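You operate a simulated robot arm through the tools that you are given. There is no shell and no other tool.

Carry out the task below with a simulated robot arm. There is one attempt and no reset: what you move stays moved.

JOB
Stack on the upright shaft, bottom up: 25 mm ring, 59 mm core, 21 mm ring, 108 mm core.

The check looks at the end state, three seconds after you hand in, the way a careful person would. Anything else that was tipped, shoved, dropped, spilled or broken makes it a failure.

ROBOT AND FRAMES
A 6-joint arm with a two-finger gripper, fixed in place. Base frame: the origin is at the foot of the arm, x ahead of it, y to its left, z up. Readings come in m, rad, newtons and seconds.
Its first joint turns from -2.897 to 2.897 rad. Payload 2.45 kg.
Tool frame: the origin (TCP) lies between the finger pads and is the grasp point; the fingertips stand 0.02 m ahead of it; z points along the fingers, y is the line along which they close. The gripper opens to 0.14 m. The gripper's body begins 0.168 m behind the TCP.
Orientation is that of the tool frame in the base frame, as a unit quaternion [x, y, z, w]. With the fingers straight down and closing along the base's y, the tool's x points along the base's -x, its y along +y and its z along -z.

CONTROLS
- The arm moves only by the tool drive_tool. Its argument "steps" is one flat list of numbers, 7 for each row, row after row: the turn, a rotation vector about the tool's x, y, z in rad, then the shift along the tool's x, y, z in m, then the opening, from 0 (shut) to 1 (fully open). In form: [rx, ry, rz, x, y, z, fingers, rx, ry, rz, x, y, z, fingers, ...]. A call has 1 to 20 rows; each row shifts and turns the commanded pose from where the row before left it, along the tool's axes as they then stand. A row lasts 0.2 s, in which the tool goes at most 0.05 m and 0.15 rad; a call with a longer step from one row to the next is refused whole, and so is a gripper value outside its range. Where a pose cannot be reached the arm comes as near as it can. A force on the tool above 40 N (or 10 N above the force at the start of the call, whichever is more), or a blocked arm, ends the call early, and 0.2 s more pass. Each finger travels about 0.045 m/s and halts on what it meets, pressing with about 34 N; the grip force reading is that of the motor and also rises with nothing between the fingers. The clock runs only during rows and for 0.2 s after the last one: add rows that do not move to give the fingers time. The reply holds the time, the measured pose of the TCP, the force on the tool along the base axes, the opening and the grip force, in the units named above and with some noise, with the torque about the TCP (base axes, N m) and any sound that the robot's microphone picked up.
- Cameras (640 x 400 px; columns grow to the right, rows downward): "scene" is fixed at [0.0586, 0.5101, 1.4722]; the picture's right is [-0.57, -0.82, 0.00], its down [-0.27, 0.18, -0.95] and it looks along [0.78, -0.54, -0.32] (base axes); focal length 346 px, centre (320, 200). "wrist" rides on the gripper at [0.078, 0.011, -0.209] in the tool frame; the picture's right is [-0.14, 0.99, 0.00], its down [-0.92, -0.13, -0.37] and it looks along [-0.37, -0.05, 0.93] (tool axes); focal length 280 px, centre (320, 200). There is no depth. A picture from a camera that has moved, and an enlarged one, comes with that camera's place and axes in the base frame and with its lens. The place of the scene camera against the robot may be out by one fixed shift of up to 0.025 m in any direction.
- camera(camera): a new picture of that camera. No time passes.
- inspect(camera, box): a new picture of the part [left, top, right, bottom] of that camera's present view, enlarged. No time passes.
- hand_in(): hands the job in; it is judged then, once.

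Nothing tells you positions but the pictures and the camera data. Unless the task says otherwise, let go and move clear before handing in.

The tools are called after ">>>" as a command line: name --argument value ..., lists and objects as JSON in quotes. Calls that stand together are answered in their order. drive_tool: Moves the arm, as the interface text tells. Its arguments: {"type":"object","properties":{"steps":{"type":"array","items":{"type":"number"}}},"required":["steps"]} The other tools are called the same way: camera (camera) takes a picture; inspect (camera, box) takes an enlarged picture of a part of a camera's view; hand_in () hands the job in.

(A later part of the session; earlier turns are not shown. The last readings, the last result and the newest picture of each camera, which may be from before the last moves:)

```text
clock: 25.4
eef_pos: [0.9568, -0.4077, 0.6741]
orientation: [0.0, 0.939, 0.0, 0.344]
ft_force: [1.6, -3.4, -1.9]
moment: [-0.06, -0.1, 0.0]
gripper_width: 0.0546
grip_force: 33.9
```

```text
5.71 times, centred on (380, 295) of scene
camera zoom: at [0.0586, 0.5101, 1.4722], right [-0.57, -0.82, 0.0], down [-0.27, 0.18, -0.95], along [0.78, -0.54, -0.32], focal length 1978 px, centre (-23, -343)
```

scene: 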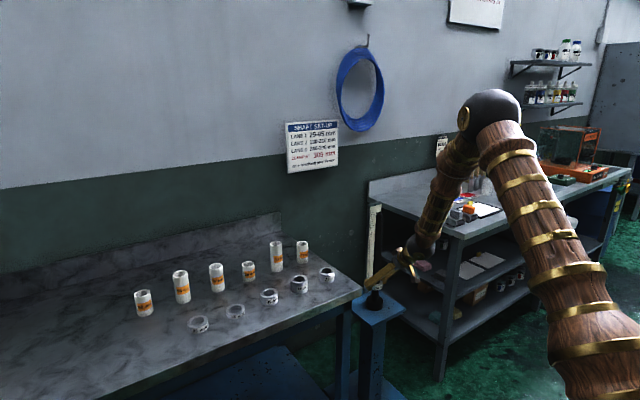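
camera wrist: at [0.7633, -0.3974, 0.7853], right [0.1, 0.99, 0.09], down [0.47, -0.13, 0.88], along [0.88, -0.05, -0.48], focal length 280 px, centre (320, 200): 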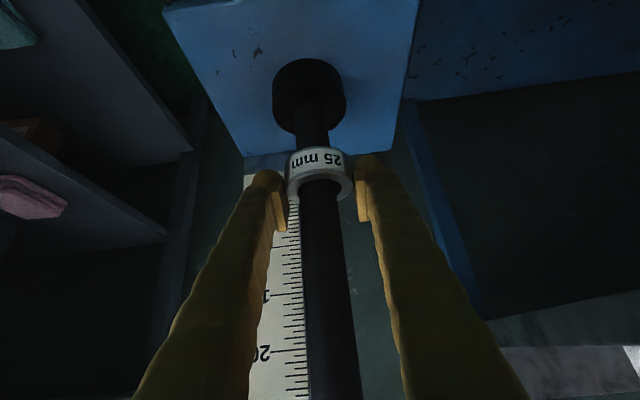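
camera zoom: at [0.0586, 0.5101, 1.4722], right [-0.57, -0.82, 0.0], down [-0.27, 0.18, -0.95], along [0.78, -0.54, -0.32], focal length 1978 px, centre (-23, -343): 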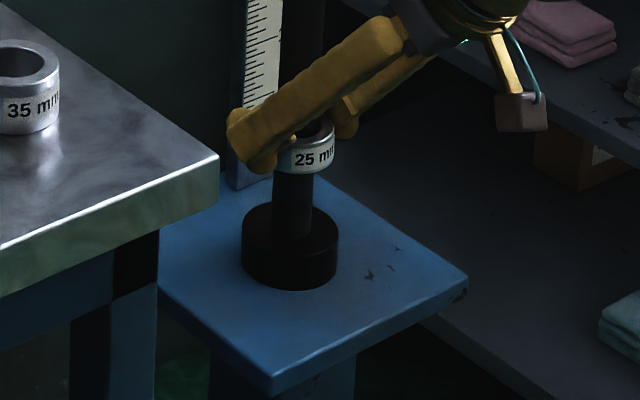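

The collar top is at z≈0.577, so the ring has roughly 65 mm to go. I'll lower another 52 mm, then feel for contact in small steps.

>>> drive_tool --steps '[0, 0, 0, 0.0103, -0.0006, 0.01224, 0, 0, 0, 0, 0.0116, 0, 0.01377, 0, 0, 0, 0, 0.0116, 0, 0.01377, 0, 0, 0, 0, 0, 0, 0, 0]'

>>> inspect --camera "wrist" --box '[250, 80, 400, 220]'

>>> inspect --camera "scene" --box '[355, 280, 395, 320]'

```text
clock: 26.4
eef_pos: [0.9605, -0.4104, 0.6234]
orientation: [0.0, 0.939, 0.0, 0.343]
ft_force: [0.2, -0.2, -0.9]
moment: [0.02, 0.0, -0.02]
gripper_width: 0.0547
grip_force: 34.3
```

```text
2.86 times, centred on (325, 150) of wrist
camera zoom: at [0.7644, -0.3985, 0.7342], right [0.1, 0.99, 0.09], down [0.47, -0.13, 0.88], along [0.88, -0.05, -0.48], focal length 801 px, centre (306, 343)
```

zoom: 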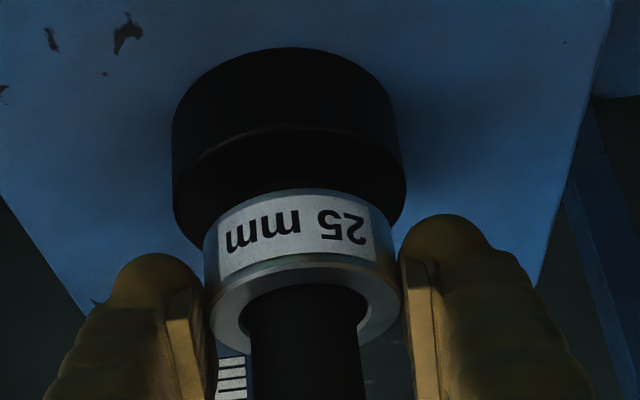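

```text
10.00 times, centred on (375, 300) of scene
camera zoom: at [0.0586, 0.5101, 1.4722], right [-0.57, -0.82, 0.0], down [-0.27, 0.18, -0.95], along [0.78, -0.54, -0.32], focal length 3461 px, centre (-230, -800)
```

zoom: 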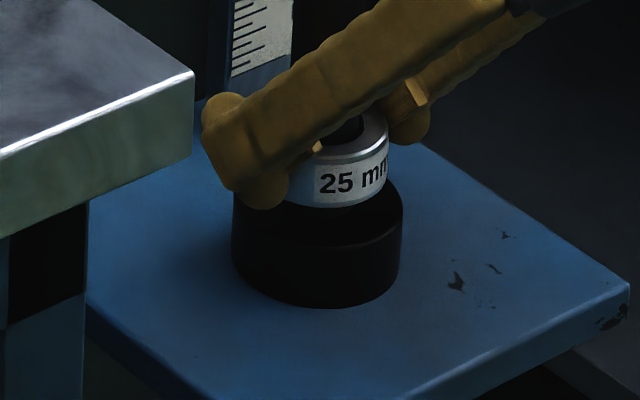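

>>> drive_tool --steps '[0, 0, 0, 0.0039, 0, 0.0046, 0, 0, 0, 0, 0.0032, 0, 0.0038, 0, 0, 0, 0, 0.0013, 0, 0.0015, 0, 0, 0, 0, 0, 0, 0, 0]'

>>> inspect --camera "scene" --box '[355, 280, 395, 320]'

>>> inspect --camera "wrist" --box '[250, 80, 400, 220]'

```text
clock: 27.4
eef_pos: [0.9587, -0.4088, 0.6103]
orientation: [-0.001, 0.939, 0.0, 0.343]
ft_force: [0.4, -1.4, -0.7]
moment: [-0.01, 0.02, -0.02]
gripper_width: 0.0551
grip_force: 34.4
```

```text
10.00 times, centred on (375, 300) of scene
camera zoom: at [0.0586, 0.5101, 1.4722], right [-0.57, -0.82, 0.0], down [-0.27, 0.18, -0.95], along [0.78, -0.54, -0.32], focal length 3461 px, centre (-230, -800)
```

zoom: 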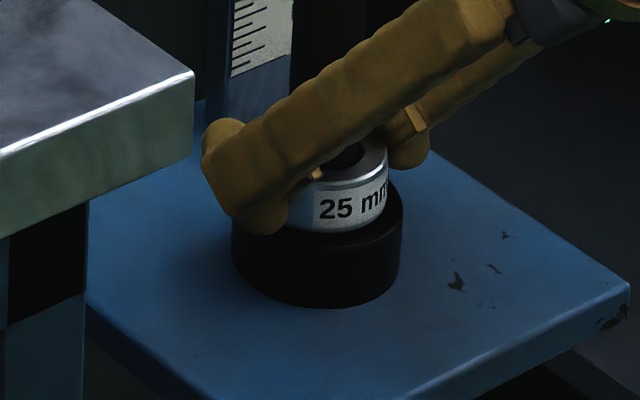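

```text
2.86 times, centred on (325, 150) of wrist
camera zoom: at [0.7645, -0.3993, 0.7213], right [0.1, 0.99, 0.09], down [0.47, -0.13, 0.88], along [0.88, -0.05, -0.48], focal length 801 px, centre (306, 343)
```

zoom: 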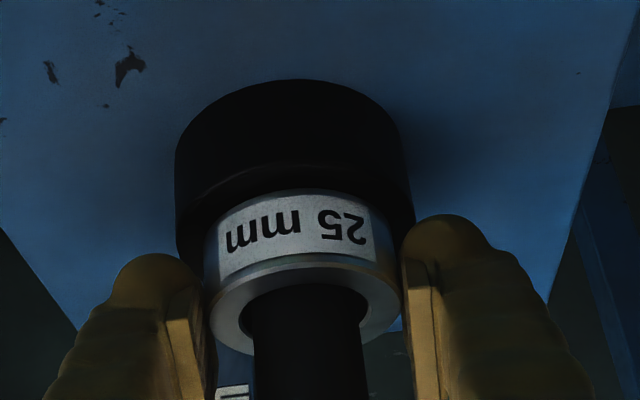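

>>> drive_tool --steps '[0, 0, 0, 0.00097, 0, 0.00115, 0, 0, 0, 0, 0.00097, 0, 0.00115, 0, 0, 0, 0, 0, 0, 0, 0]'

>>> drive_tool --steps '[0, 0, 0, 0.00064, 0, 0.00077, 0, 0, 0, 0, 0, 0, 0, 0]'

>>> inspect --camera "scene" --box '[355, 280, 395, 320]'

```text
clock: 28.2
eef_pos: [0.9597, -0.4097, 0.6093]
orientation: [-0.001, 0.939, 0.0, 0.344]
ft_force: [-0.2, 1.3, 24.5]
moment: [-0.01, -0.72, 0.1]
gripper_width: 0.0548
grip_force: 33.9
```

```text
clock: 28.8
eef_pos: [0.9574, -0.4099, 0.6086]
orientation: [-0.001, 0.939, 0.0, 0.343]
ft_force: [-0.1, -0.7, 32.2]
moment: [-0.08, -0.15, 0.09]
gripper_width: 0.0548
grip_force: 33.9
```

```text
10.00 times, centred on (375, 300) of scene
camera zoom: at [0.0586, 0.5101, 1.4722], right [-0.57, -0.82, 0.0], down [-0.27, 0.18, -0.95], along [0.78, -0.54, -0.32], focal length 3461 px, centre (-230, -800)
```

zoom: 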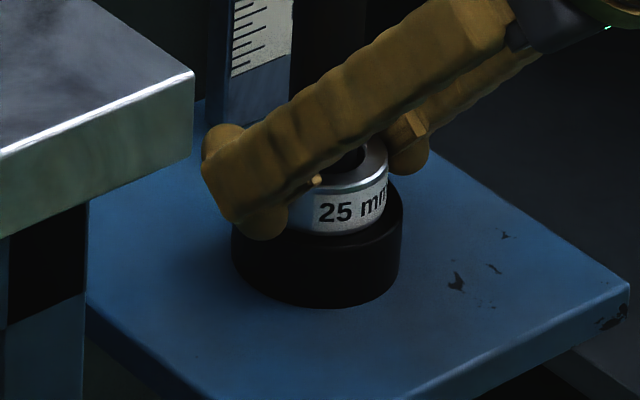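

Contact at about 32 N means the 25 mm ring is seated on the collar, whose top is at z≈0.5785. I'll ease the pressure and release.

>>> drive_tool --steps '[0, 0, 0, -0.0008, 0, -0.00095, 0, 0, 0, 0, 0, 0, 0, 0.2, 0, 0, 0, 0, 0, 0, 0.4, 0, 0, 0, 0, 0, 0, 0.5, 0, 0, 0, 0, 0, 0, 0.64, 0, 0, 0, 0, 0, 0, 0.64, 0, 0, 0, 0, 0, 0, 0.64]'

>>> inspect --camera "wrist" --box '[220, 60, 420, 240]'

>>> inspect --camera "scene" --box '[355, 280, 395, 320]'

```text
clock: 30.4
eef_pos: [0.9586, -0.4099, 0.6071]
orientation: [-0.001, 0.939, 0.001, 0.344]
ft_force: [0.6, 0.1, -1.0]
moment: [0.0, 0.01, 0.0]
gripper_width: 0.0895
grip_force: 0.0
```

```text
2.22 times, centred on (320, 150) of wrist
camera zoom: at [0.7641, -0.399, 0.7181], right [0.1, 0.99, 0.09], down [0.47, -0.13, 0.88], along [0.88, -0.05, -0.48], focal length 623 px, centre (320, 311)
```

zoom: 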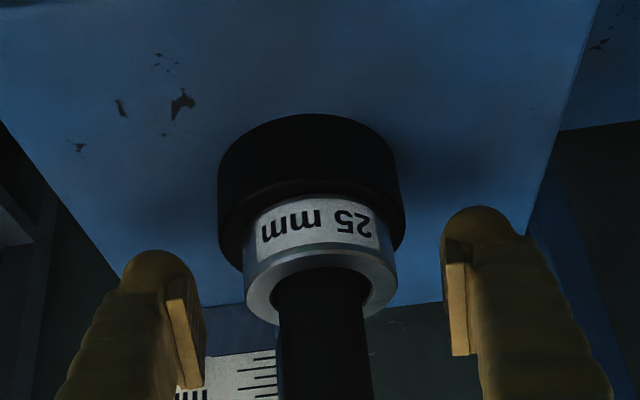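

```text
10.00 times, centred on (375, 300) of scene
camera zoom: at [0.0586, 0.5101, 1.4722], right [-0.57, -0.82, 0.0], down [-0.27, 0.18, -0.95], along [0.78, -0.54, -0.32], focal length 3461 px, centre (-230, -800)
```

zoom: 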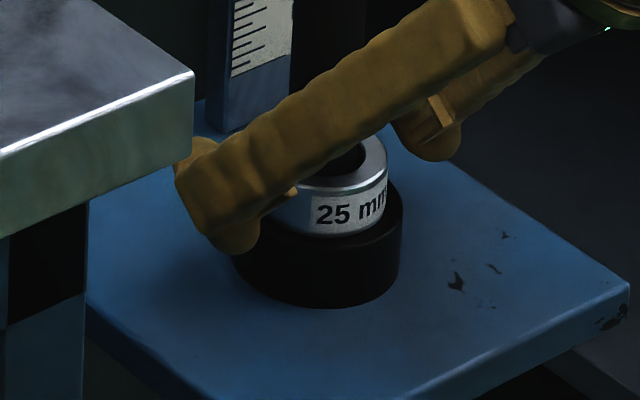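

The 25 mm ring sits flat on the collar. I'll back out along the tool axis so the shaft exits between the open fingers, then rise.

>>> drive_tool --steps '[0, 0, 0, 0, 0, -0.02, 0.64, 0, 0, 0, 0, 0, -0.04, 0.64, 0, 0, 0, 0, 0, -0.045, 0.64, 0, 0, 0, 0, 0, -0.045, 0.64, 0, 0, 0, -0.02899, 0, -0.03442, 0.64, 0, 0, 0, -0.02899, 0, -0.03442, 0.64, 0, 0, 0, -0.02899, 0, -0.03442, 0.64, 0, 0, 0, -0.02899, 0, -0.03442, 0.64, 0, 0, 0, -0.02899, 0, -0.03442, 0.64, 0, 0, 0, -0.02899, 0, -0.03442, 0.64, 0, 0, 0, -0.02899, 0, -0.03442, 0.64, 0, 0, 0, -0.02899, 0, -0.03442, 0.64, 0, 0, 0, 0, 0, 0, 0.64]'

>>> camera --camera "wrist"

>>> camera --camera "scene"

```text
clock: 33.2
eef_pos: [0.8603, -0.4126, 1.0831]
orientation: [-0.001, 0.939, -0.001, 0.343]
ft_force: [0.4, -0.1, 0.3]
moment: [-0.02, 0.02, 0.03]
gripper_width: 0.0897
grip_force: 0.1
```

```text
taken
camera wrist: at [0.667, -0.4024, 1.1941], right [0.1, 0.99, 0.09], down [0.47, -0.13, 0.88], along [0.88, -0.05, -0.48], focal length 280 px, centre (320, 200)
```

wrist: 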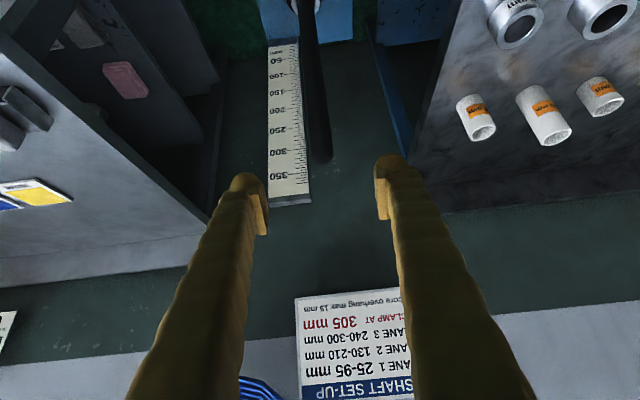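

```text
taken
```

scene: 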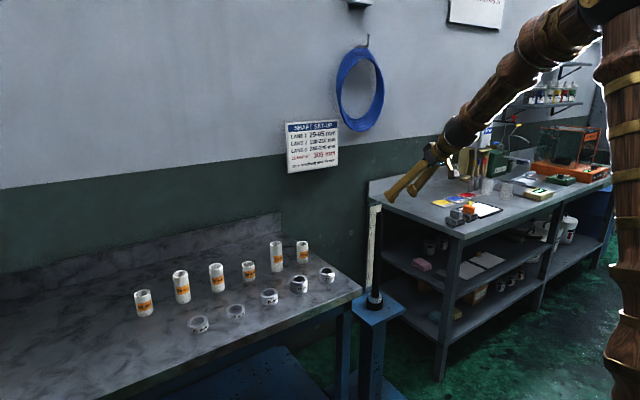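

The 25 mm ring is on the shaft base and the arm is clear. Next I'll move to a hover in front of the 59 mm core.

>>> drive_tool --steps '[0, 0, 0, -0.00073, 0.03, 0.01511, 0.64, 0, 0, 0, -0.00073, 0.04464, 0.01511, 0.64, 0, 0, 0, -0.00073, 0.04464, 0.01511, 0.64, 0, 0, 0, -0.00073, 0.04464, 0.01511, 0.64, 0, 0, 0, -0.00073, 0.04464, 0.01511, 0.64, 0, 0, 0, -0.00073, 0.04464, 0.01511, 0.64, 0, 0, 0, -0.00073, 0.04464, 0.01511, 0.64, 0, 0, 0, -0.00073, 0.04464, 0.01511, 0.64, 0, 0, 0, -0.00073, 0.04464, 0.01511, 0.64, 0, 0, 0, -0.00073, 0.04464, 0.01511, 0.64, 0, 0, 0, -0.00073, 0.04464, 0.01511, 0.64, 0, 0, 0, -0.00073, 0.032, 0.01511, 0.64, 0, 0, 0, 0, 0, 0, 0.64, 0, 0, 0, 0, 0, 0, 0.64]'

>>> camera --camera "wrist"

>>> inspect --camera "wrist" --box '[220, 90, 420, 240]'

>>> camera --camera "scene"

```text
clock: 36.2
eef_pos: [0.9866, 0.0996, 0.95]
orientation: [-0.001, 0.939, 0.001, 0.343]
ft_force: [0.6, 0.1, 0.0]
moment: [-0.02, 0.0, -0.02]
gripper_width: 0.0895
grip_force: 0.1
```

```text
taken
camera wrist: at [0.792, 0.109, 1.0614], right [0.1, 0.99, 0.09], down [0.47, -0.13, 0.88], along [0.88, -0.05, -0.48], focal length 280 px, centre (320, 200)
```

wrist: 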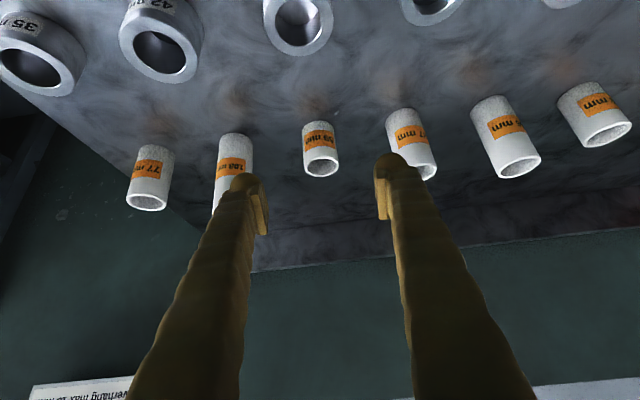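

```text
2.67 times, centred on (320, 165) of wrist
camera zoom: at [0.792, 0.109, 1.0614], right [0.1, 0.99, 0.09], down [0.47, -0.13, 0.88], along [0.88, -0.05, -0.48], focal length 748 px, centre (320, 293)
```

zoom: 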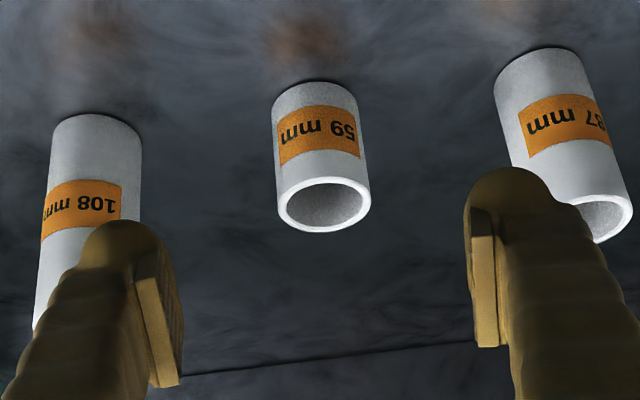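

```text
taken
```

scene: 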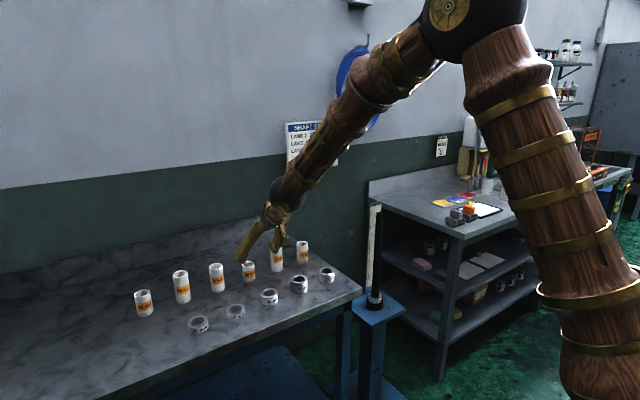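

The 59 mm core axis is at (1.0805, 0.098), with a 43 mm outside and about 34 mm inside diameter. I'll move in with the fingers straddling it, then check.

>>> drive_tool --steps '[0, 0, 0, 0.0004, -0.0001, 0.04, 0.64, 0, 0, 0, 0.0004, -0.0001, 0.04, 0.64, 0, 0, 0, 0.0004, -0.0001, 0.035, 0.64, 0, 0, 0, 0.0004, -0.0001, 0.02, 0.64, 0, 0, 0, 0.0001, -0.0001, 0.0145, 0.64, 0, 0, 0, 0, 0, 0, 0.64]'

>>> inspect --camera "wrist" --box '[220, 90, 420, 240]'

>>> inspect --camera "scene" --box '[210, 220, 310, 310]'

```text
clock: 37.6
eef_pos: [1.0803, 0.0973, 0.8336]
orientation: [0.0, 0.939, 0.0, 0.343]
ft_force: [-0.6, 0.0, 0.0]
moment: [-0.01, -0.02, 0.0]
gripper_width: 0.0894
grip_force: 0.0
```

```text
2.67 times, centred on (320, 165) of wrist
camera zoom: at [0.8852, 0.1077, 0.944], right [0.1, 0.99, 0.09], down [0.47, -0.13, 0.88], along [0.88, -0.05, -0.48], focal length 748 px, centre (320, 293)
```

zoom: 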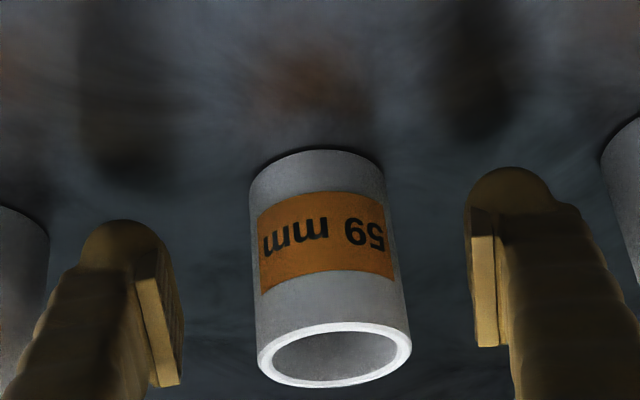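

```text
4.44 times, centred on (260, 265) of scene
camera zoom: at [0.0586, 0.5101, 1.4722], right [-0.57, -0.82, 0.0], down [-0.27, 0.18, -0.95], along [0.78, -0.54, -0.32], focal length 1538 px, centre (587, -89)
```

zoom: 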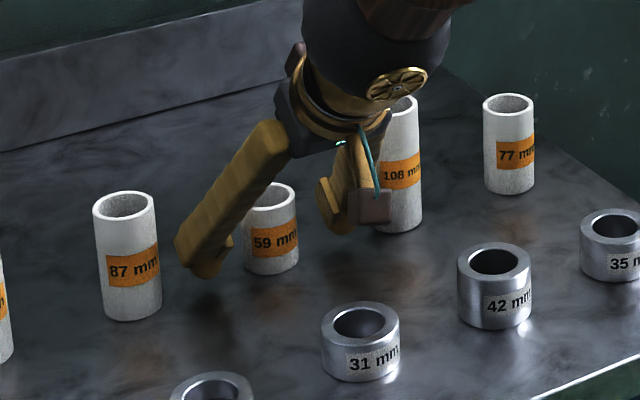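

The core is centred between the fingers. Closing on it.

>>> drive_tool --steps '[0, 0, 0, 0, 0, 0, 0.5, 0, 0, 0, 0, 0, 0, 0.4, 0, 0, 0, 0, 0, 0, 0.32, 0, 0, 0, 0, 0, 0, 0.2, 0, 0, 0, 0, 0, 0, 0.1, 0, 0, 0, 0, 0, 0, 0.0, 0, 0, 0, 0, 0, 0, 0.0]'

>>> drive_tool --steps '[0, 0, 0, -0.00644, 0, -0.00765, 0, 0, 0, 0, -0.00966, 0, -0.01147, 0, 0, 0, 0, -0.01289, 0, -0.0153, 0, 0, 0, 0, -0.01933, 0, -0.02295, 0, 0, 0, 0, -0.02577, 0, -0.0306, 0, 0, 0, 0, 0, 0, 0, 0]'

>>> inspect --camera "wrist" --box '[220, 90, 420, 240]'

>>> inspect --camera "scene" --box '[210, 190, 310, 310]'

```text
clock: 39.2
eef_pos: [1.0793, 0.0982, 0.8335]
orientation: [-0.001, 0.94, 0.0, 0.342]
ft_force: [-0.1, 1.0, 0.6]
moment: [0.03, 0.01, -0.02]
gripper_width: 0.0426
grip_force: 34.1
```

```text
clock: 40.6
eef_pos: [1.0778, 0.0993, 0.9484]
orientation: [0.0, 0.939, 0.0, 0.343]
ft_force: [-0.8, 0.3, 0.3]
moment: [0.01, 0.0, 0.01]
gripper_width: 0.0427
grip_force: 33.2
```

```text
2.67 times, centred on (320, 165) of wrist
camera zoom: at [0.8845, 0.1092, 1.0587], right [0.1, 0.99, 0.09], down [0.47, -0.13, 0.87], along [0.88, -0.05, -0.48], focal length 748 px, centre (320, 293)
```

zoom: 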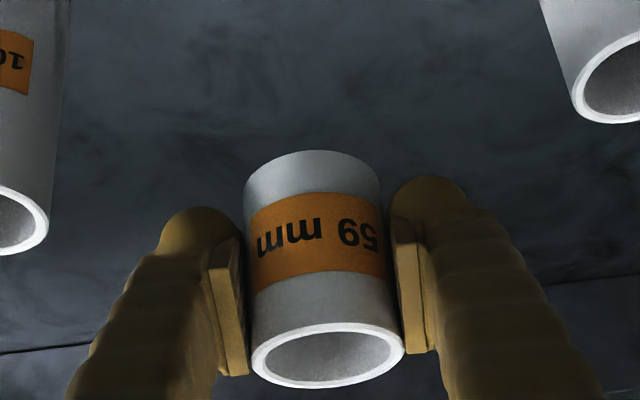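

```text
3.33 times, centred on (260, 250) of scene
camera zoom: at [0.0586, 0.5101, 1.4722], right [-0.57, -0.82, 0.0], down [-0.27, 0.18, -0.95], along [0.78, -0.54, -0.32], focal length 1154 px, centre (520, 33)
```

zoom: 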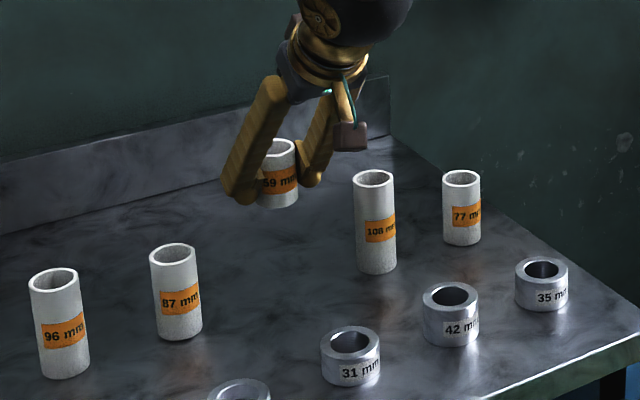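

The 59 mm core is held upright at 42.6 mm with a bore of about 36 mm. I'll lift it well over the 108 mm core and carry it above the shaft.

>>> drive_tool --steps '[0, 0, 0, -0.02255, 0, -0.02677, 0, 0, 0, 0, -0.02255, 0, -0.02677, 0, 0, 0, 0, -0.02255, 0, -0.02677, 0, 0, 0, 0, 0.00882, -0.03, -0.00533, 0, 0, 0, 0, 0.00882, -0.0444, -0.00533, 0, 0, 0, 0, 0.00882, -0.0446, -0.00533, 0, 0, 0, 0, 0.00882, -0.0446, -0.00533, 0, 0, 0, 0, 0.00882, -0.0446, -0.00533, 0, 0, 0, 0, 0.00882, -0.0446, -0.00533, 0, 0, 0, 0, 0.00882, -0.0446, -0.00533, 0, 0, 0, 0, 0.00882, -0.0446, -0.00533, 0, 0, 0, 0, 0.00882, -0.0446, -0.00533, 0, 0, 0, 0, 0.00882, -0.0446, -0.00533, 0, 0, 0, 0, 0.00882, -0.0446, -0.00533, 0, 0, 0, 0, 0.00882, -0.0328, -0.00533, 0, 0, 0, 0, 0, 0, 0, 0, 0, 0, 0, 0, 0, 0, 0]'

>>> camera --camera "wrist"

>>> inspect --camera "wrist" --box '[240, 100, 400, 260]'

>>> inspect --camera "scene" --box '[363, 180, 403, 230]'

```text
clock: 44.2
eef_pos: [0.9586, -0.4101, 1.033]
orientation: [-0.001, 0.939, 0.001, 0.343]
ft_force: [0.1, -0.3, -0.6]
moment: [0.02, -0.04, -0.03]
gripper_width: 0.0423
grip_force: 34.1
```

```text
taken
camera wrist: at [0.7644, -0.4005, 1.1441], right [0.1, 0.99, 0.09], down [0.47, -0.13, 0.88], along [0.88, -0.05, -0.48], focal length 280 px, centre (320, 200)
```

wrist: 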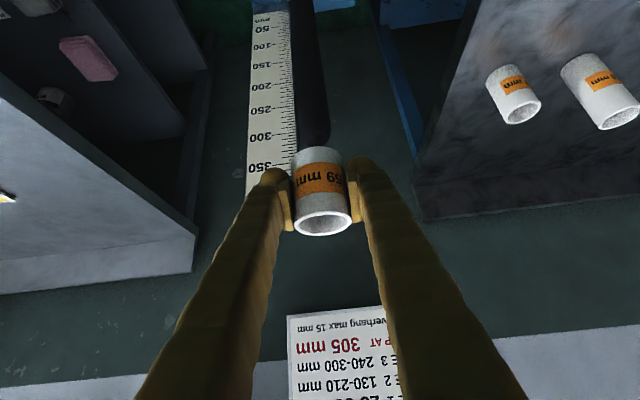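

```text
2.50 times, centred on (320, 180) of wrist
camera zoom: at [0.7644, -0.4005, 1.1441], right [0.1, 0.99, 0.09], down [0.47, -0.13, 0.88], along [0.88, -0.05, -0.48], focal length 701 px, centre (320, 250)
```

zoom: 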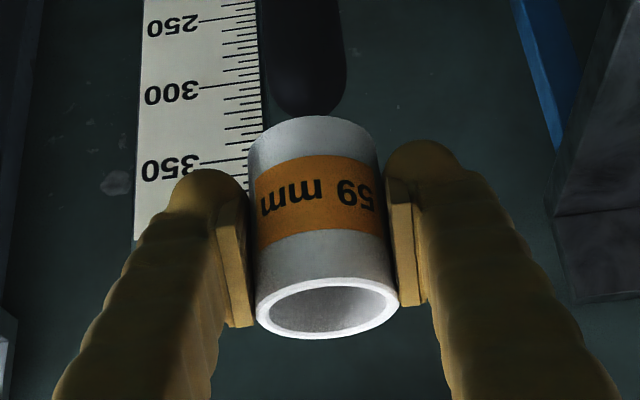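

```text
8.00 times, centred on (383, 205) of scene
camera zoom: at [0.0586, 0.5101, 1.4722], right [-0.57, -0.82, 0.0], down [-0.27, 0.18, -0.95], along [0.78, -0.54, -0.32], focal length 2769 px, centre (-184, 160)
```

zoom: 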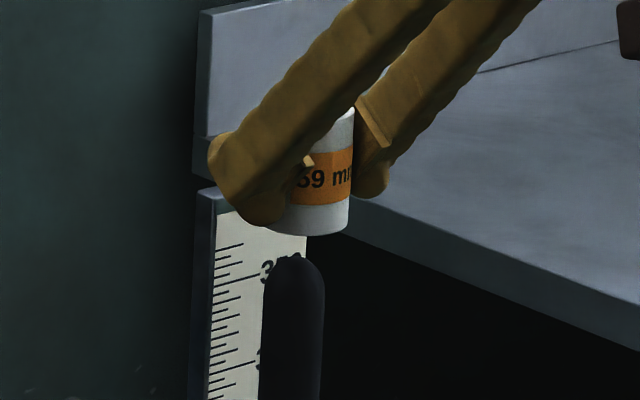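

>>> inspect --camera "scene" --box '[368, 190, 398, 220]'

>>> inspect --camera "wrist" --box '[290, 90, 350, 160]'

```text
13.33 times, centred on (383, 205) of scene
camera zoom: at [0.0586, 0.5101, 1.4722], right [-0.57, -0.82, 0.0], down [-0.27, 0.18, -0.95], along [0.78, -0.54, -0.32], focal length 4615 px, centre (-520, 133)
```

zoom: 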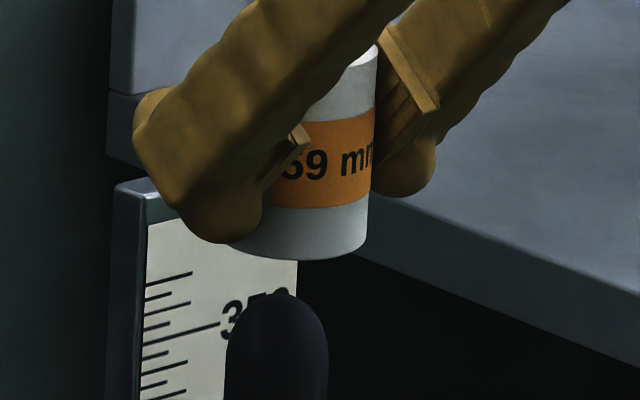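

```text
5.71 times, centred on (320, 125) of wrist
camera zoom: at [0.7644, -0.4005, 1.1441], right [0.1, 0.99, 0.09], down [0.47, -0.13, 0.88], along [0.88, -0.05, -0.48], focal length 1602 px, centre (320, 629)
```

zoom: 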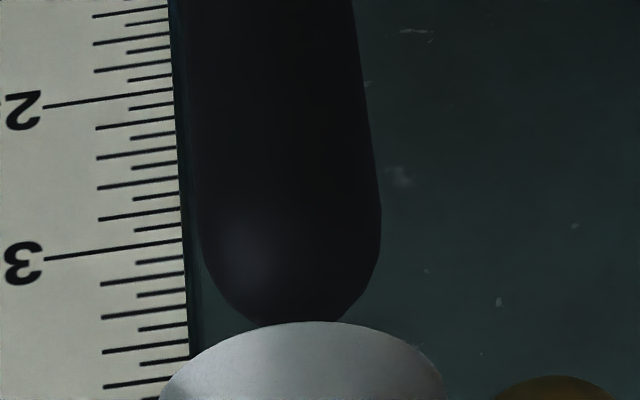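

The core is a couple of millimetres off the shaft axis according to the combined views. I'll correct +2 mm in x and +0.6 mm in y, then lower in small steps with force checks.

>>> drive_tool --steps '[0, 0, 0, -0.00153, 0.0006, 0.00129, 0, 0, 0, 0, 0.00644, 0, 0.00765, 0, 0, 0, 0, 0.00644, 0, 0.00765, 0, 0, 0, 0, 0.00644, 0, 0.00765, 0, 0, 0, 0, 0.00644, 0, 0.00765, 0, 0, 0, 0, 0.00644, 0, 0.00765, 0, 0, 0, 0, 0, 0, 0, 0]'

>>> inspect --camera "wrist" --box '[240, 100, 400, 260]'

>>> inspect --camera "scene" --box '[363, 190, 403, 230]'

```text
clock: 45.8
eef_pos: [0.9591, -0.4097, 0.9847]
orientation: [-0.001, 0.939, 0.001, 0.343]
ft_force: [0.8, 0.6, -0.6]
moment: [0.0, 0.02, -0.02]
gripper_width: 0.0425
grip_force: 33.8
```

```text
2.50 times, centred on (320, 180) of wrist
camera zoom: at [0.7662, -0.3993, 1.0954], right [0.1, 0.99, 0.09], down [0.47, -0.13, 0.88], along [0.88, -0.05, -0.48], focal length 701 px, centre (320, 250)
```

zoom: 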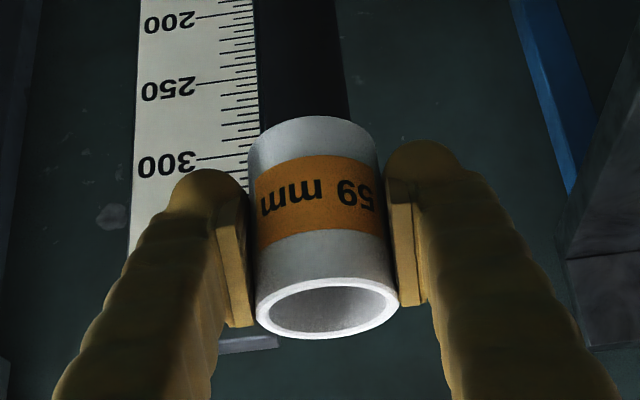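

```text
10.00 times, centred on (383, 210) of scene
camera zoom: at [0.0586, 0.5101, 1.4722], right [-0.57, -0.82, 0.0], down [-0.27, 0.18, -0.95], along [0.78, -0.54, -0.32], focal length 3461 px, centre (-310, 100)
```

zoom: 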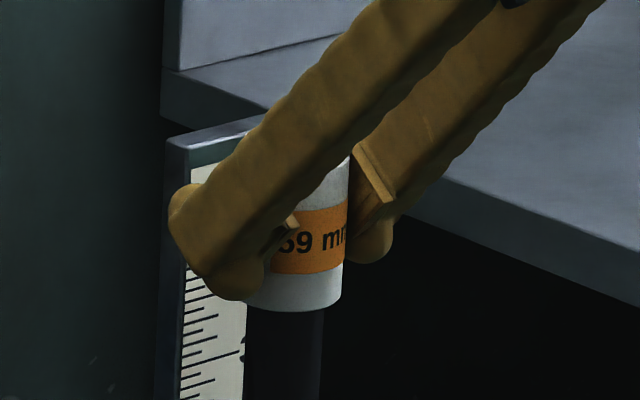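

No contact force and the shaft is inside the core's bottom end. I'll continue lowering.

>>> drive_tool --steps '[0, 0, 0, 0.00644, 0, 0.00765, 0, 0, 0, 0, 0.00644, 0, 0.00765, 0, 0, 0, 0, 0.00966, 0, 0.01147, 0, 0, 0, 0, 0.00966, 0, 0.01147, 0, 0, 0, 0, 0.00966, 0, 0.01147, 0, 0, 0, 0, 0, 0, 0, 0]'

>>> inspect --camera "wrist" --box '[240, 100, 400, 260]'

```text
clock: 47.2
eef_pos: [0.9607, -0.4106, 0.9215]
orientation: [-0.001, 0.939, -0.001, 0.343]
ft_force: [0.0, 0.1, -0.2]
moment: [0.01, 0.01, 0.0]
gripper_width: 0.0425
grip_force: 33.7
```

```text
2.50 times, centred on (320, 180) of wrist
camera zoom: at [0.7656, -0.3998, 1.0314], right [0.1, 0.99, 0.09], down [0.47, -0.13, 0.88], along [0.88, -0.05, -0.48], focal length 701 px, centre (320, 250)
```

zoom: 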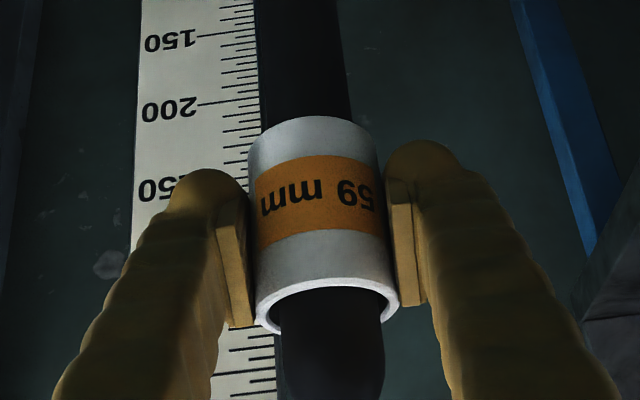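

The core is threaded freely. I'll shift 1 mm in +y to centre it and lower most of the way down.

>>> drive_tool --steps '[0, 0, 0, 0.0129, 0.0006, 0.0153, 0, 0, 0, 0, 0.0161, 0.0005, 0.01912, 0, 0, 0, 0, 0.0161, 0, 0.01912, 0, 0, 0, 0, 0.0161, 0, 0.01912, 0, 0, 0, 0, 0.0161, 0, 0.01912, 0, 0, 0, 0, 0.0161, 0, 0.01912, 0, 0, 0, 0, 0.0161, 0, 0.01912, 0, 0, 0, 0, 0.0161, 0, 0.01912, 0, 0, 0, 0, 0.0161, 0, 0.01912, 0, 0, 0, 0, 0.0161, 0, 0.01912, 0, 0, 0, 0, 0, 0, 0, 0]'

>>> inspect --camera "wrist" --box '[240, 60, 400, 260]'

>>> inspect --camera "scene" --box '[350, 265, 400, 315]'

```text
clock: 49.6
eef_pos: [0.9596, -0.4084, 0.674]
orientation: [-0.001, 0.939, 0.001, 0.343]
ft_force: [-0.6, 0.3, -0.9]
moment: [0.0, 0.01, -0.02]
gripper_width: 0.0426
grip_force: 33.8
```

```text
2.00 times, centred on (320, 160) of wrist
camera zoom: at [0.7651, -0.3981, 0.7852], right [0.1, 0.99, 0.09], down [0.47, -0.13, 0.88], along [0.88, -0.05, -0.48], focal length 561 px, centre (320, 280)
```

zoom: 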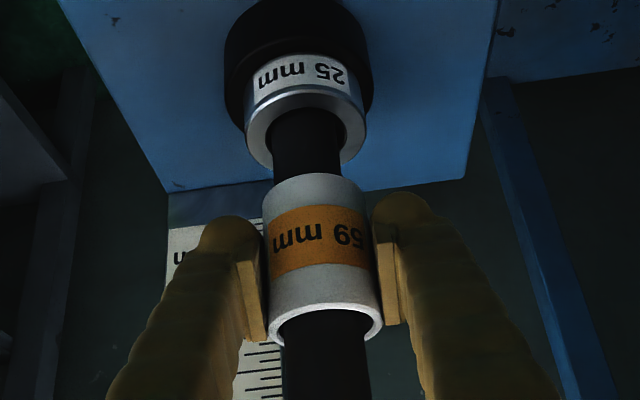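

```text
8.00 times, centred on (375, 290) of scene
camera zoom: at [0.0586, 0.5101, 1.4722], right [-0.57, -0.82, 0.0], down [-0.27, 0.18, -0.95], along [0.78, -0.54, -0.32], focal length 2769 px, centre (-120, -520)
```

zoom: 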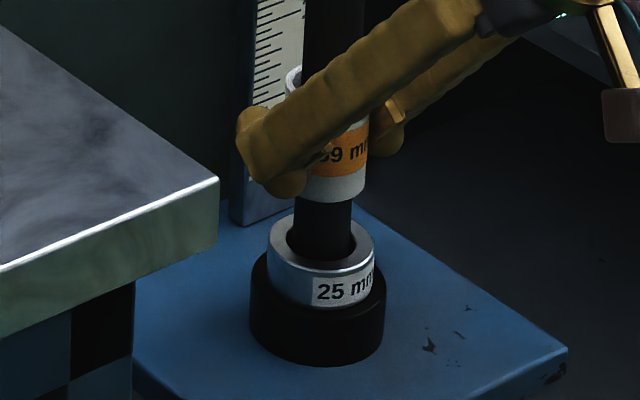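

Everything is aligned with about 40 mm to go to the ring. I'll lower 32 mm, then feel for contact.

>>> drive_tool --steps '[0, 0, 0, 0.0103, 0, 0.01224, 0, 0, 0, 0, 0.0077, 0, 0.00918, 0, 0, 0, 0, 0.0026, 0, 0.00306, 0, 0, 0, 0, 0, 0, 0, 0]'

>>> drive_tool --steps '[0, 0, 0, 0.0013, 0, 0.00153, 0, 0, 0, 0, 0.0013, 0, 0.00153, 0, 0, 0, 0, 0, 0, 0, 0]'

>>> inspect --camera "scene" --box '[355, 270, 395, 310]'

```text
clock: 50.6
eef_pos: [0.9594, -0.4078, 0.6425]
orientation: [-0.001, 0.939, 0.001, 0.343]
ft_force: [0.0, 0.9, -0.1]
moment: [0.0, 0.0, 0.03]
gripper_width: 0.0423
grip_force: 34.2
```

```text
clock: 51.4
eef_pos: [0.9597, -0.4083, 0.6394]
orientation: [-0.001, 0.94, 0.001, 0.342]
ft_force: [-0.3, 0.1, -0.7]
moment: [-0.02, -0.03, 0.01]
gripper_width: 0.0425
grip_force: 33.4
```

```text
10.00 times, centred on (375, 290) of scene
camera zoom: at [0.0586, 0.5101, 1.4722], right [-0.57, -0.82, 0.0], down [-0.27, 0.18, -0.95], along [0.78, -0.54, -0.32], focal length 3461 px, centre (-230, -700)
```

zoom: 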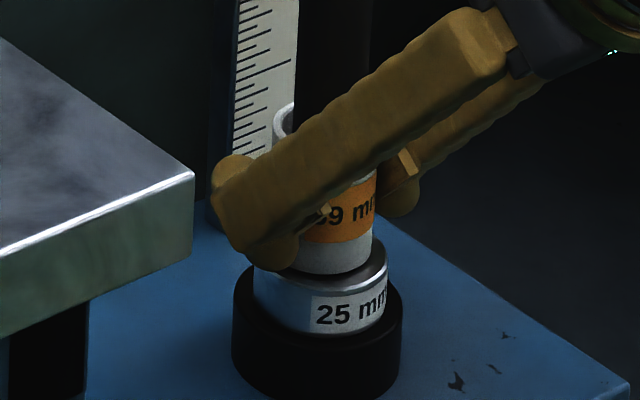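

>>> drive_tool --steps '[0, 0, 0, 0.00097, 0, 0.00115, 0, 0, 0, 0, 0, 0, 0, 0]'

>>> drive_tool --steps '[0, 0, 0, 0.00097, 0, 0.00115, 0, 0, 0, 0, 0, 0, 0, 0]'

```text
clock: 52.0
eef_pos: [0.9595, -0.4094, 0.6387]
orientation: [0.0, 0.939, 0.0, 0.344]
ft_force: [-1.3, 1.0, 4.8]
moment: [0.12, -0.03, 0.07]
gripper_width: 0.0425
grip_force: 33.5
```

```text
clock: 52.6
eef_pos: [0.9602, -0.4092, 0.6387]
orientation: [0.0, 0.939, -0.001, 0.344]
ft_force: [-7.2, 1.6, 28.5]
moment: [0.14, 0.16, 0.05]
gripper_width: 0.0428
grip_force: 33.8
```

The core has seated on the ring at about 28 N. I'll ease off slightly and release.

>>> drive_tool --steps '[0, 0, 0, -0.00064, 0, -0.00077, 0, 0, 0, 0, 0, 0, 0, 0.2, 0, 0, 0, 0, 0, 0, 0.4, 0, 0, 0, 0, 0, 0, 0.5, 0, 0, 0, 0, 0, 0, 0.64, 0, 0, 0, 0, 0, 0, 0.64, 0, 0, 0, 0, 0, 0, 0.64]'

>>> inspect --camera "wrist" --box '[220, 60, 420, 240]'

>>> inspect --camera "scene" --box '[355, 270, 395, 310]'

```text
clock: 54.2
eef_pos: [0.9597, -0.4097, 0.636]
orientation: [-0.001, 0.94, 0.0, 0.342]
ft_force: [0.2, 0.6, 0.0]
moment: [0.03, 0.01, 0.0]
gripper_width: 0.0897
grip_force: 0.1
```

```text
2.22 times, centred on (320, 150) of wrist
camera zoom: at [0.766, -0.3988, 0.7482], right [0.1, 0.99, 0.09], down [0.47, -0.13, 0.88], along [0.88, -0.05, -0.48], focal length 623 px, centre (320, 311)
```

zoom: 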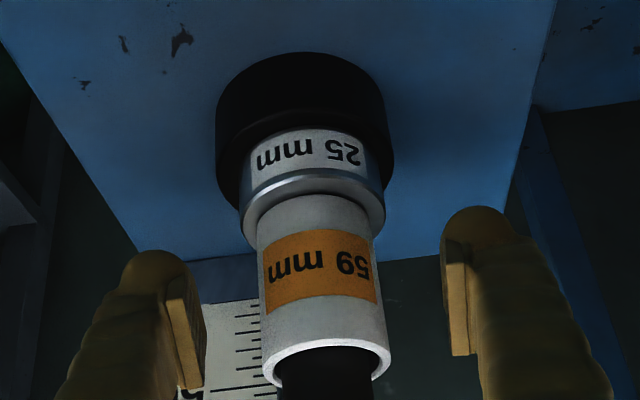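

```text
10.00 times, centred on (375, 290) of scene
camera zoom: at [0.0586, 0.5101, 1.4722], right [-0.57, -0.82, 0.0], down [-0.27, 0.18, -0.95], along [0.78, -0.54, -0.32], focal length 3461 px, centre (-230, -700)
```

zoom: 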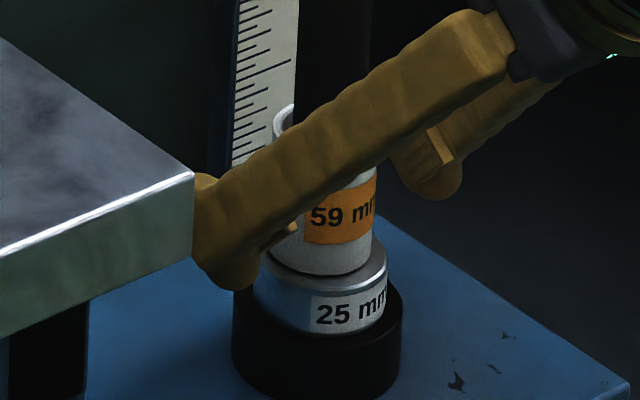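

The 59 mm core is seated on the 25 mm ring. I'll back out, rise, and head for the 21 mm ring.

>>> drive_tool --steps '[0, 0, 0, 0, 0, -0.02, 0.64, 0, 0, 0, 0, 0, -0.04, 0.64, 0, 0, 0, 0, 0, -0.045, 0.64, 0, 0, 0, 0, 0, -0.045, 0.64, 0, 0, 0, -0.02657, 0, -0.03155, 0.64, 0, 0, 0, -0.02657, 0, -0.03155, 0.64, 0, 0, 0, -0.02657, 0, -0.03155, 0.64, 0, 0, 0, -0.02657, 0, -0.03155, 0.64, 0, 0, 0, -0.02657, 0, -0.03155, 0.64, 0, 0, 0, -0.02657, 0, -0.03155, 0.64, 0, 0, 0, -0.02657, 0, -0.03155, 0.64, 0, 0, 0, -0.02657, 0, -0.03155, 0.64, 0, 0, 0, 0, 0, 0, 0.64]'

>>> drive_tool --steps '[0, 0, 0, 0.00708, 0.03, 0.00457, 0.64, 0, 0, 0, 0.00708, 0.044, 0.00457, 0.64, 0, 0, 0, 0.00708, 0.0446, 0.00457, 0.64, 0, 0, 0, 0.00708, 0.0446, 0.00457, 0.64, 0, 0, 0, 0.00708, 0.0446, 0.00457, 0.64, 0, 0, 0, 0.00708, 0.0446, 0.00457, 0.64, 0, 0, 0, 0.00708, 0.0446, 0.00457, 0.64, 0, 0, 0, 0.00708, 0.0446, 0.00457, 0.64, 0, 0, 0, 0.00708, 0.0446, 0.00457, 0.64, 0, 0, 0, 0.00708, 0.0446, 0.00457, 0.64, 0, 0, 0, 0.00708, 0.0446, 0.00457, 0.64, 0, 0, 0, 0.00708, 0.0446, 0.00457, 0.64, 0, 0, 0, 0.00708, 0.0446, 0.00457, 0.64, 0, 0, 0, 0.00708, 0.0446, 0.00457, 0.64, 0, 0, 0, 0.00708, 0.0446, 0.00457, 0.64, 0, 0, 0, 0.00708, 0.0446, 0.00457, 0.64, 0, 0, 0, 0.00708, 0.0331, 0.00457, 0.64, 0, 0, 0, 0, 0, 0, 0.64, 0, 0, 0, 0, 0, 0, 0.64]'

>>> camera --camera "wrist"

>>> inspect --camera "wrist" --box '[200, 80, 440, 230]'

>>> camera --camera "scene"

```text
clock: 57.0
eef_pos: [0.8613, -0.4093, 1.0823]
orientation: [-0.001, 0.939, 0.0, 0.343]
ft_force: [-0.5, 0.0, 0.9]
moment: [-0.01, 0.02, -0.03]
gripper_width: 0.0899
grip_force: 0.0
```

```text
clock: 61.0
eef_pos: [0.8207, 0.3208, 0.945]
orientation: [-0.001, 0.939, -0.001, 0.343]
ft_force: [0.3, 0.4, 0.1]
moment: [-0.01, 0.02, -0.01]
gripper_width: 0.0898
grip_force: 0.1
```

```text
taken
camera wrist: at [0.6271, 0.3311, 1.0553], right [0.1, 0.99, 0.09], down [0.47, -0.13, 0.88], along [0.88, -0.05, -0.48], focal length 280 px, centre (320, 200)
```

wrist: 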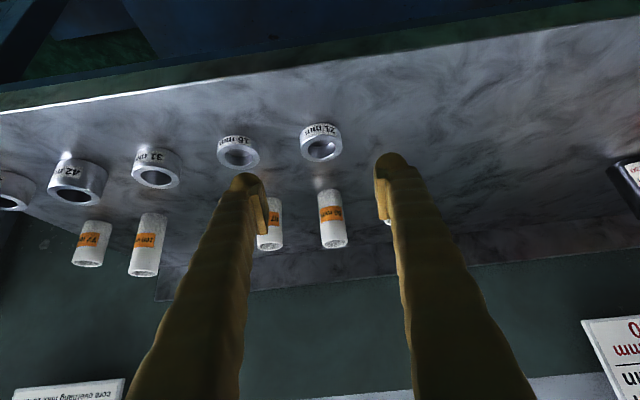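

```text
2.67 times, centred on (320, 155) of wrist
camera zoom: at [0.6271, 0.3311, 1.0553], right [0.1, 0.99, 0.09], down [0.47, -0.13, 0.88], along [0.88, -0.05, -0.48], focal length 748 px, centre (320, 320)
```

zoom: 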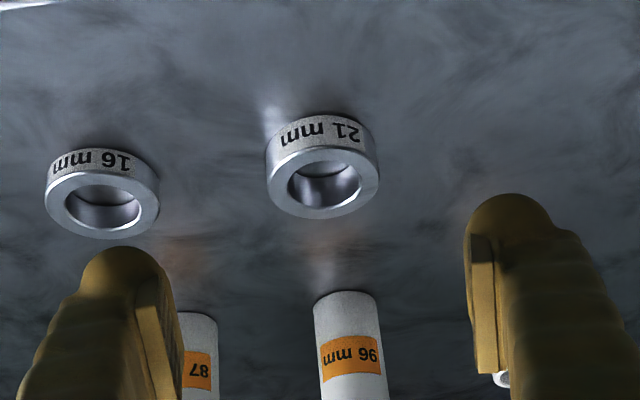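

```text
taken
```

scene: 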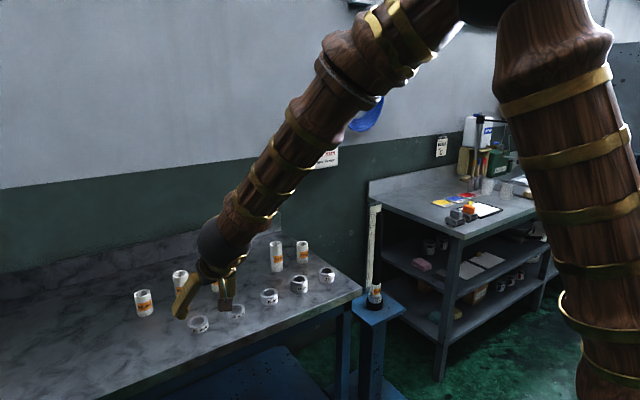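

The 21 mm ring centre is at about (0.918, 0.322). I'll move in, stopping just short to verify.

>>> drive_tool --steps '[0, 0, 0, -0.0001, 0.0001, 0.04, 0.64, 0, 0, 0, -0.0001, 0.0001, 0.04, 0.64, 0, 0, 0, -0.0001, 0.0001, 0.035, 0.64, 0, 0, 0, -0.0001, 0.0001, 0.02, 0.64, 0, 0, 0, 0, 0, 0, 0.64]'

>>> inspect --camera "wrist" --box '[220, 90, 440, 250]'

>>> inspect --camera "scene" --box '[140, 250, 260, 350]'

```text
clock: 62.2
eef_pos: [0.9076, 0.3239, 0.8424]
orientation: [-0.001, 0.939, 0.001, 0.343]
ft_force: [0.3, 0.2, -0.6]
moment: [0.02, 0.0, 0.0]
gripper_width: 0.0898
grip_force: 0.1
```

```text
2.50 times, centred on (330, 170) of wrist
camera zoom: at [0.7136, 0.3343, 0.9534], right [0.1, 0.99, 0.09], down [0.47, -0.13, 0.88], along [0.88, -0.05, -0.48], focal length 701 px, centre (295, 275)
```

zoom: 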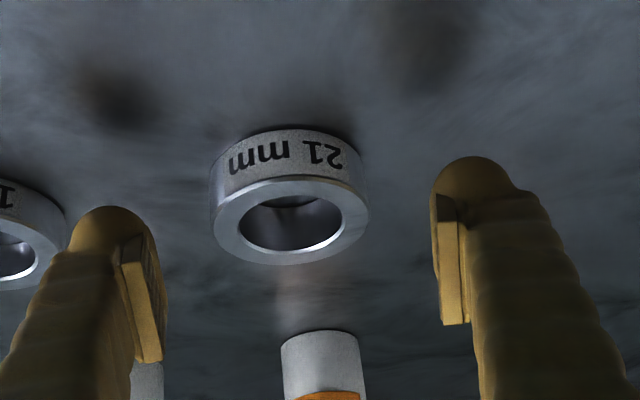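

```text
4.00 times, centred on (200, 300) of scene
camera zoom: at [0.0586, 0.5101, 1.4722], right [-0.57, -0.82, 0.0], down [-0.27, 0.18, -0.95], along [0.78, -0.54, -0.32], focal length 1384 px, centre (800, -200)
```

zoom: 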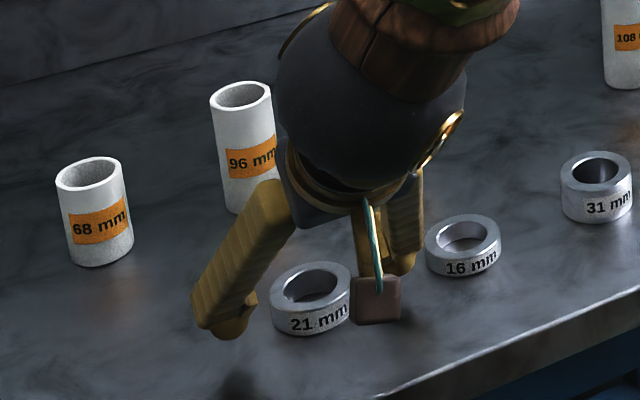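

>>> drive_tool --steps '[0, 0, 0, -0.0004, 0, 0.008, 0.64, 0, 0, 0, -0.0003, 0, 0.0079, 0.64, 0, 0, 0, 0, 0, 0, 0.64]'

>>> inspect --camera "wrist" --box '[220, 90, 440, 250]'

```text
clock: 63.0
eef_pos: [0.9189, 0.325, 0.8284]
orientation: [-0.001, 0.939, -0.001, 0.343]
ft_force: [-0.1, 0.1, -0.1]
moment: [0.0, 0.02, -0.01]
gripper_width: 0.0894
grip_force: 0.2
```

```text
2.50 times, centred on (330, 170) of wrist
camera zoom: at [0.7249, 0.3342, 0.9405], right [0.1, 0.99, 0.09], down [0.47, -0.13, 0.88], along [0.88, -0.05, -0.48], focal length 701 px, centre (295, 275)
```

zoom: 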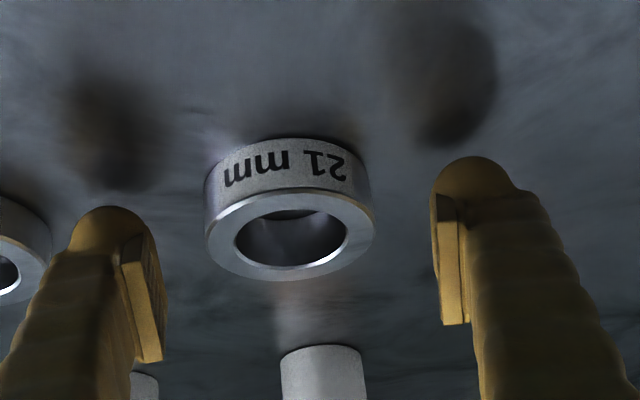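

The ring is centred with the fingers just clear of the bench. Closing and lifting.

>>> drive_tool --steps '[0, 0, 0, 0, 0, 0, 0.5, 0, 0, 0, 0, 0, 0, 0.42, 0, 0, 0, 0, 0, 0, 0.3, 0, 0, 0, 0, 0, 0, 0.2, 0, 0, 0, 0, 0, 0, 0.1, 0, 0, 0, 0, 0, 0, 0.0, 0, 0, 0, 0, 0, 0, 0.0]'

>>> drive_tool --steps '[0, 0, 0, -0.00644, 0, -0.00765, 0, 0, 0, 0, -0.00966, 0, -0.01147, 0, 0, 0, 0, -0.01289, 0, -0.0153, 0, 0, 0, 0, -0.00966, 0, -0.01147, 0, 0, 0, 0, 0, 0, 0, 0]'

>>> inspect --camera "wrist" --box '[220, 90, 440, 250]'

>>> inspect --camera "scene" --box '[140, 240, 260, 350]'

```text
clock: 64.6
eef_pos: [0.9177, 0.3233, 0.8294]
orientation: [-0.001, 0.939, 0.0, 0.343]
ft_force: [-0.1, -0.1, 1.2]
moment: [0.04, -0.03, 0.0]
gripper_width: 0.0546
grip_force: 33.4
```

```text
clock: 65.8
eef_pos: [0.9194, 0.3228, 0.8907]
orientation: [0.0, 0.939, 0.0, 0.343]
ft_force: [-0.1, 0.6, -0.6]
moment: [0.04, -0.01, 0.04]
gripper_width: 0.0545
grip_force: 34.3
```

```text
2.50 times, centred on (330, 170) of wrist
camera zoom: at [0.7257, 0.3335, 1.0008], right [0.1, 0.99, 0.09], down [0.47, -0.13, 0.88], along [0.88, -0.05, -0.48], focal length 701 px, centre (295, 275)
```

zoom: 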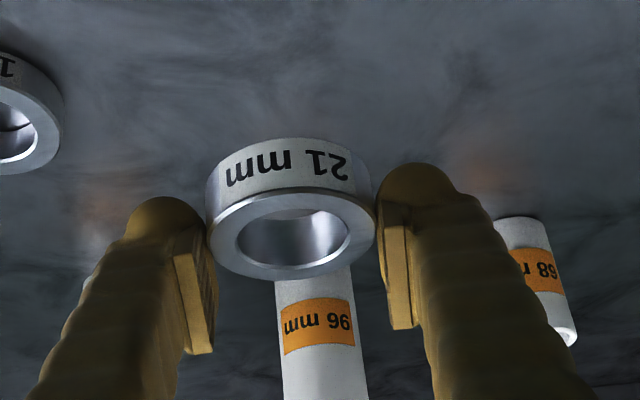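

```text
3.64 times, centred on (200, 295) of scene
camera zoom: at [0.0586, 0.5101, 1.4722], right [-0.57, -0.82, 0.0], down [-0.27, 0.18, -0.95], along [0.78, -0.54, -0.32], focal length 1258 px, centre (756, -146)
```

zoom: 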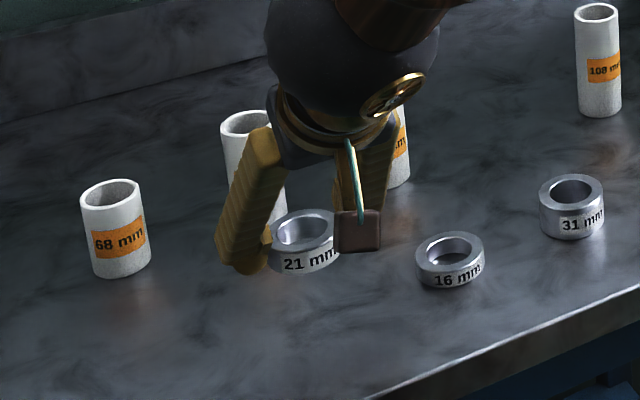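

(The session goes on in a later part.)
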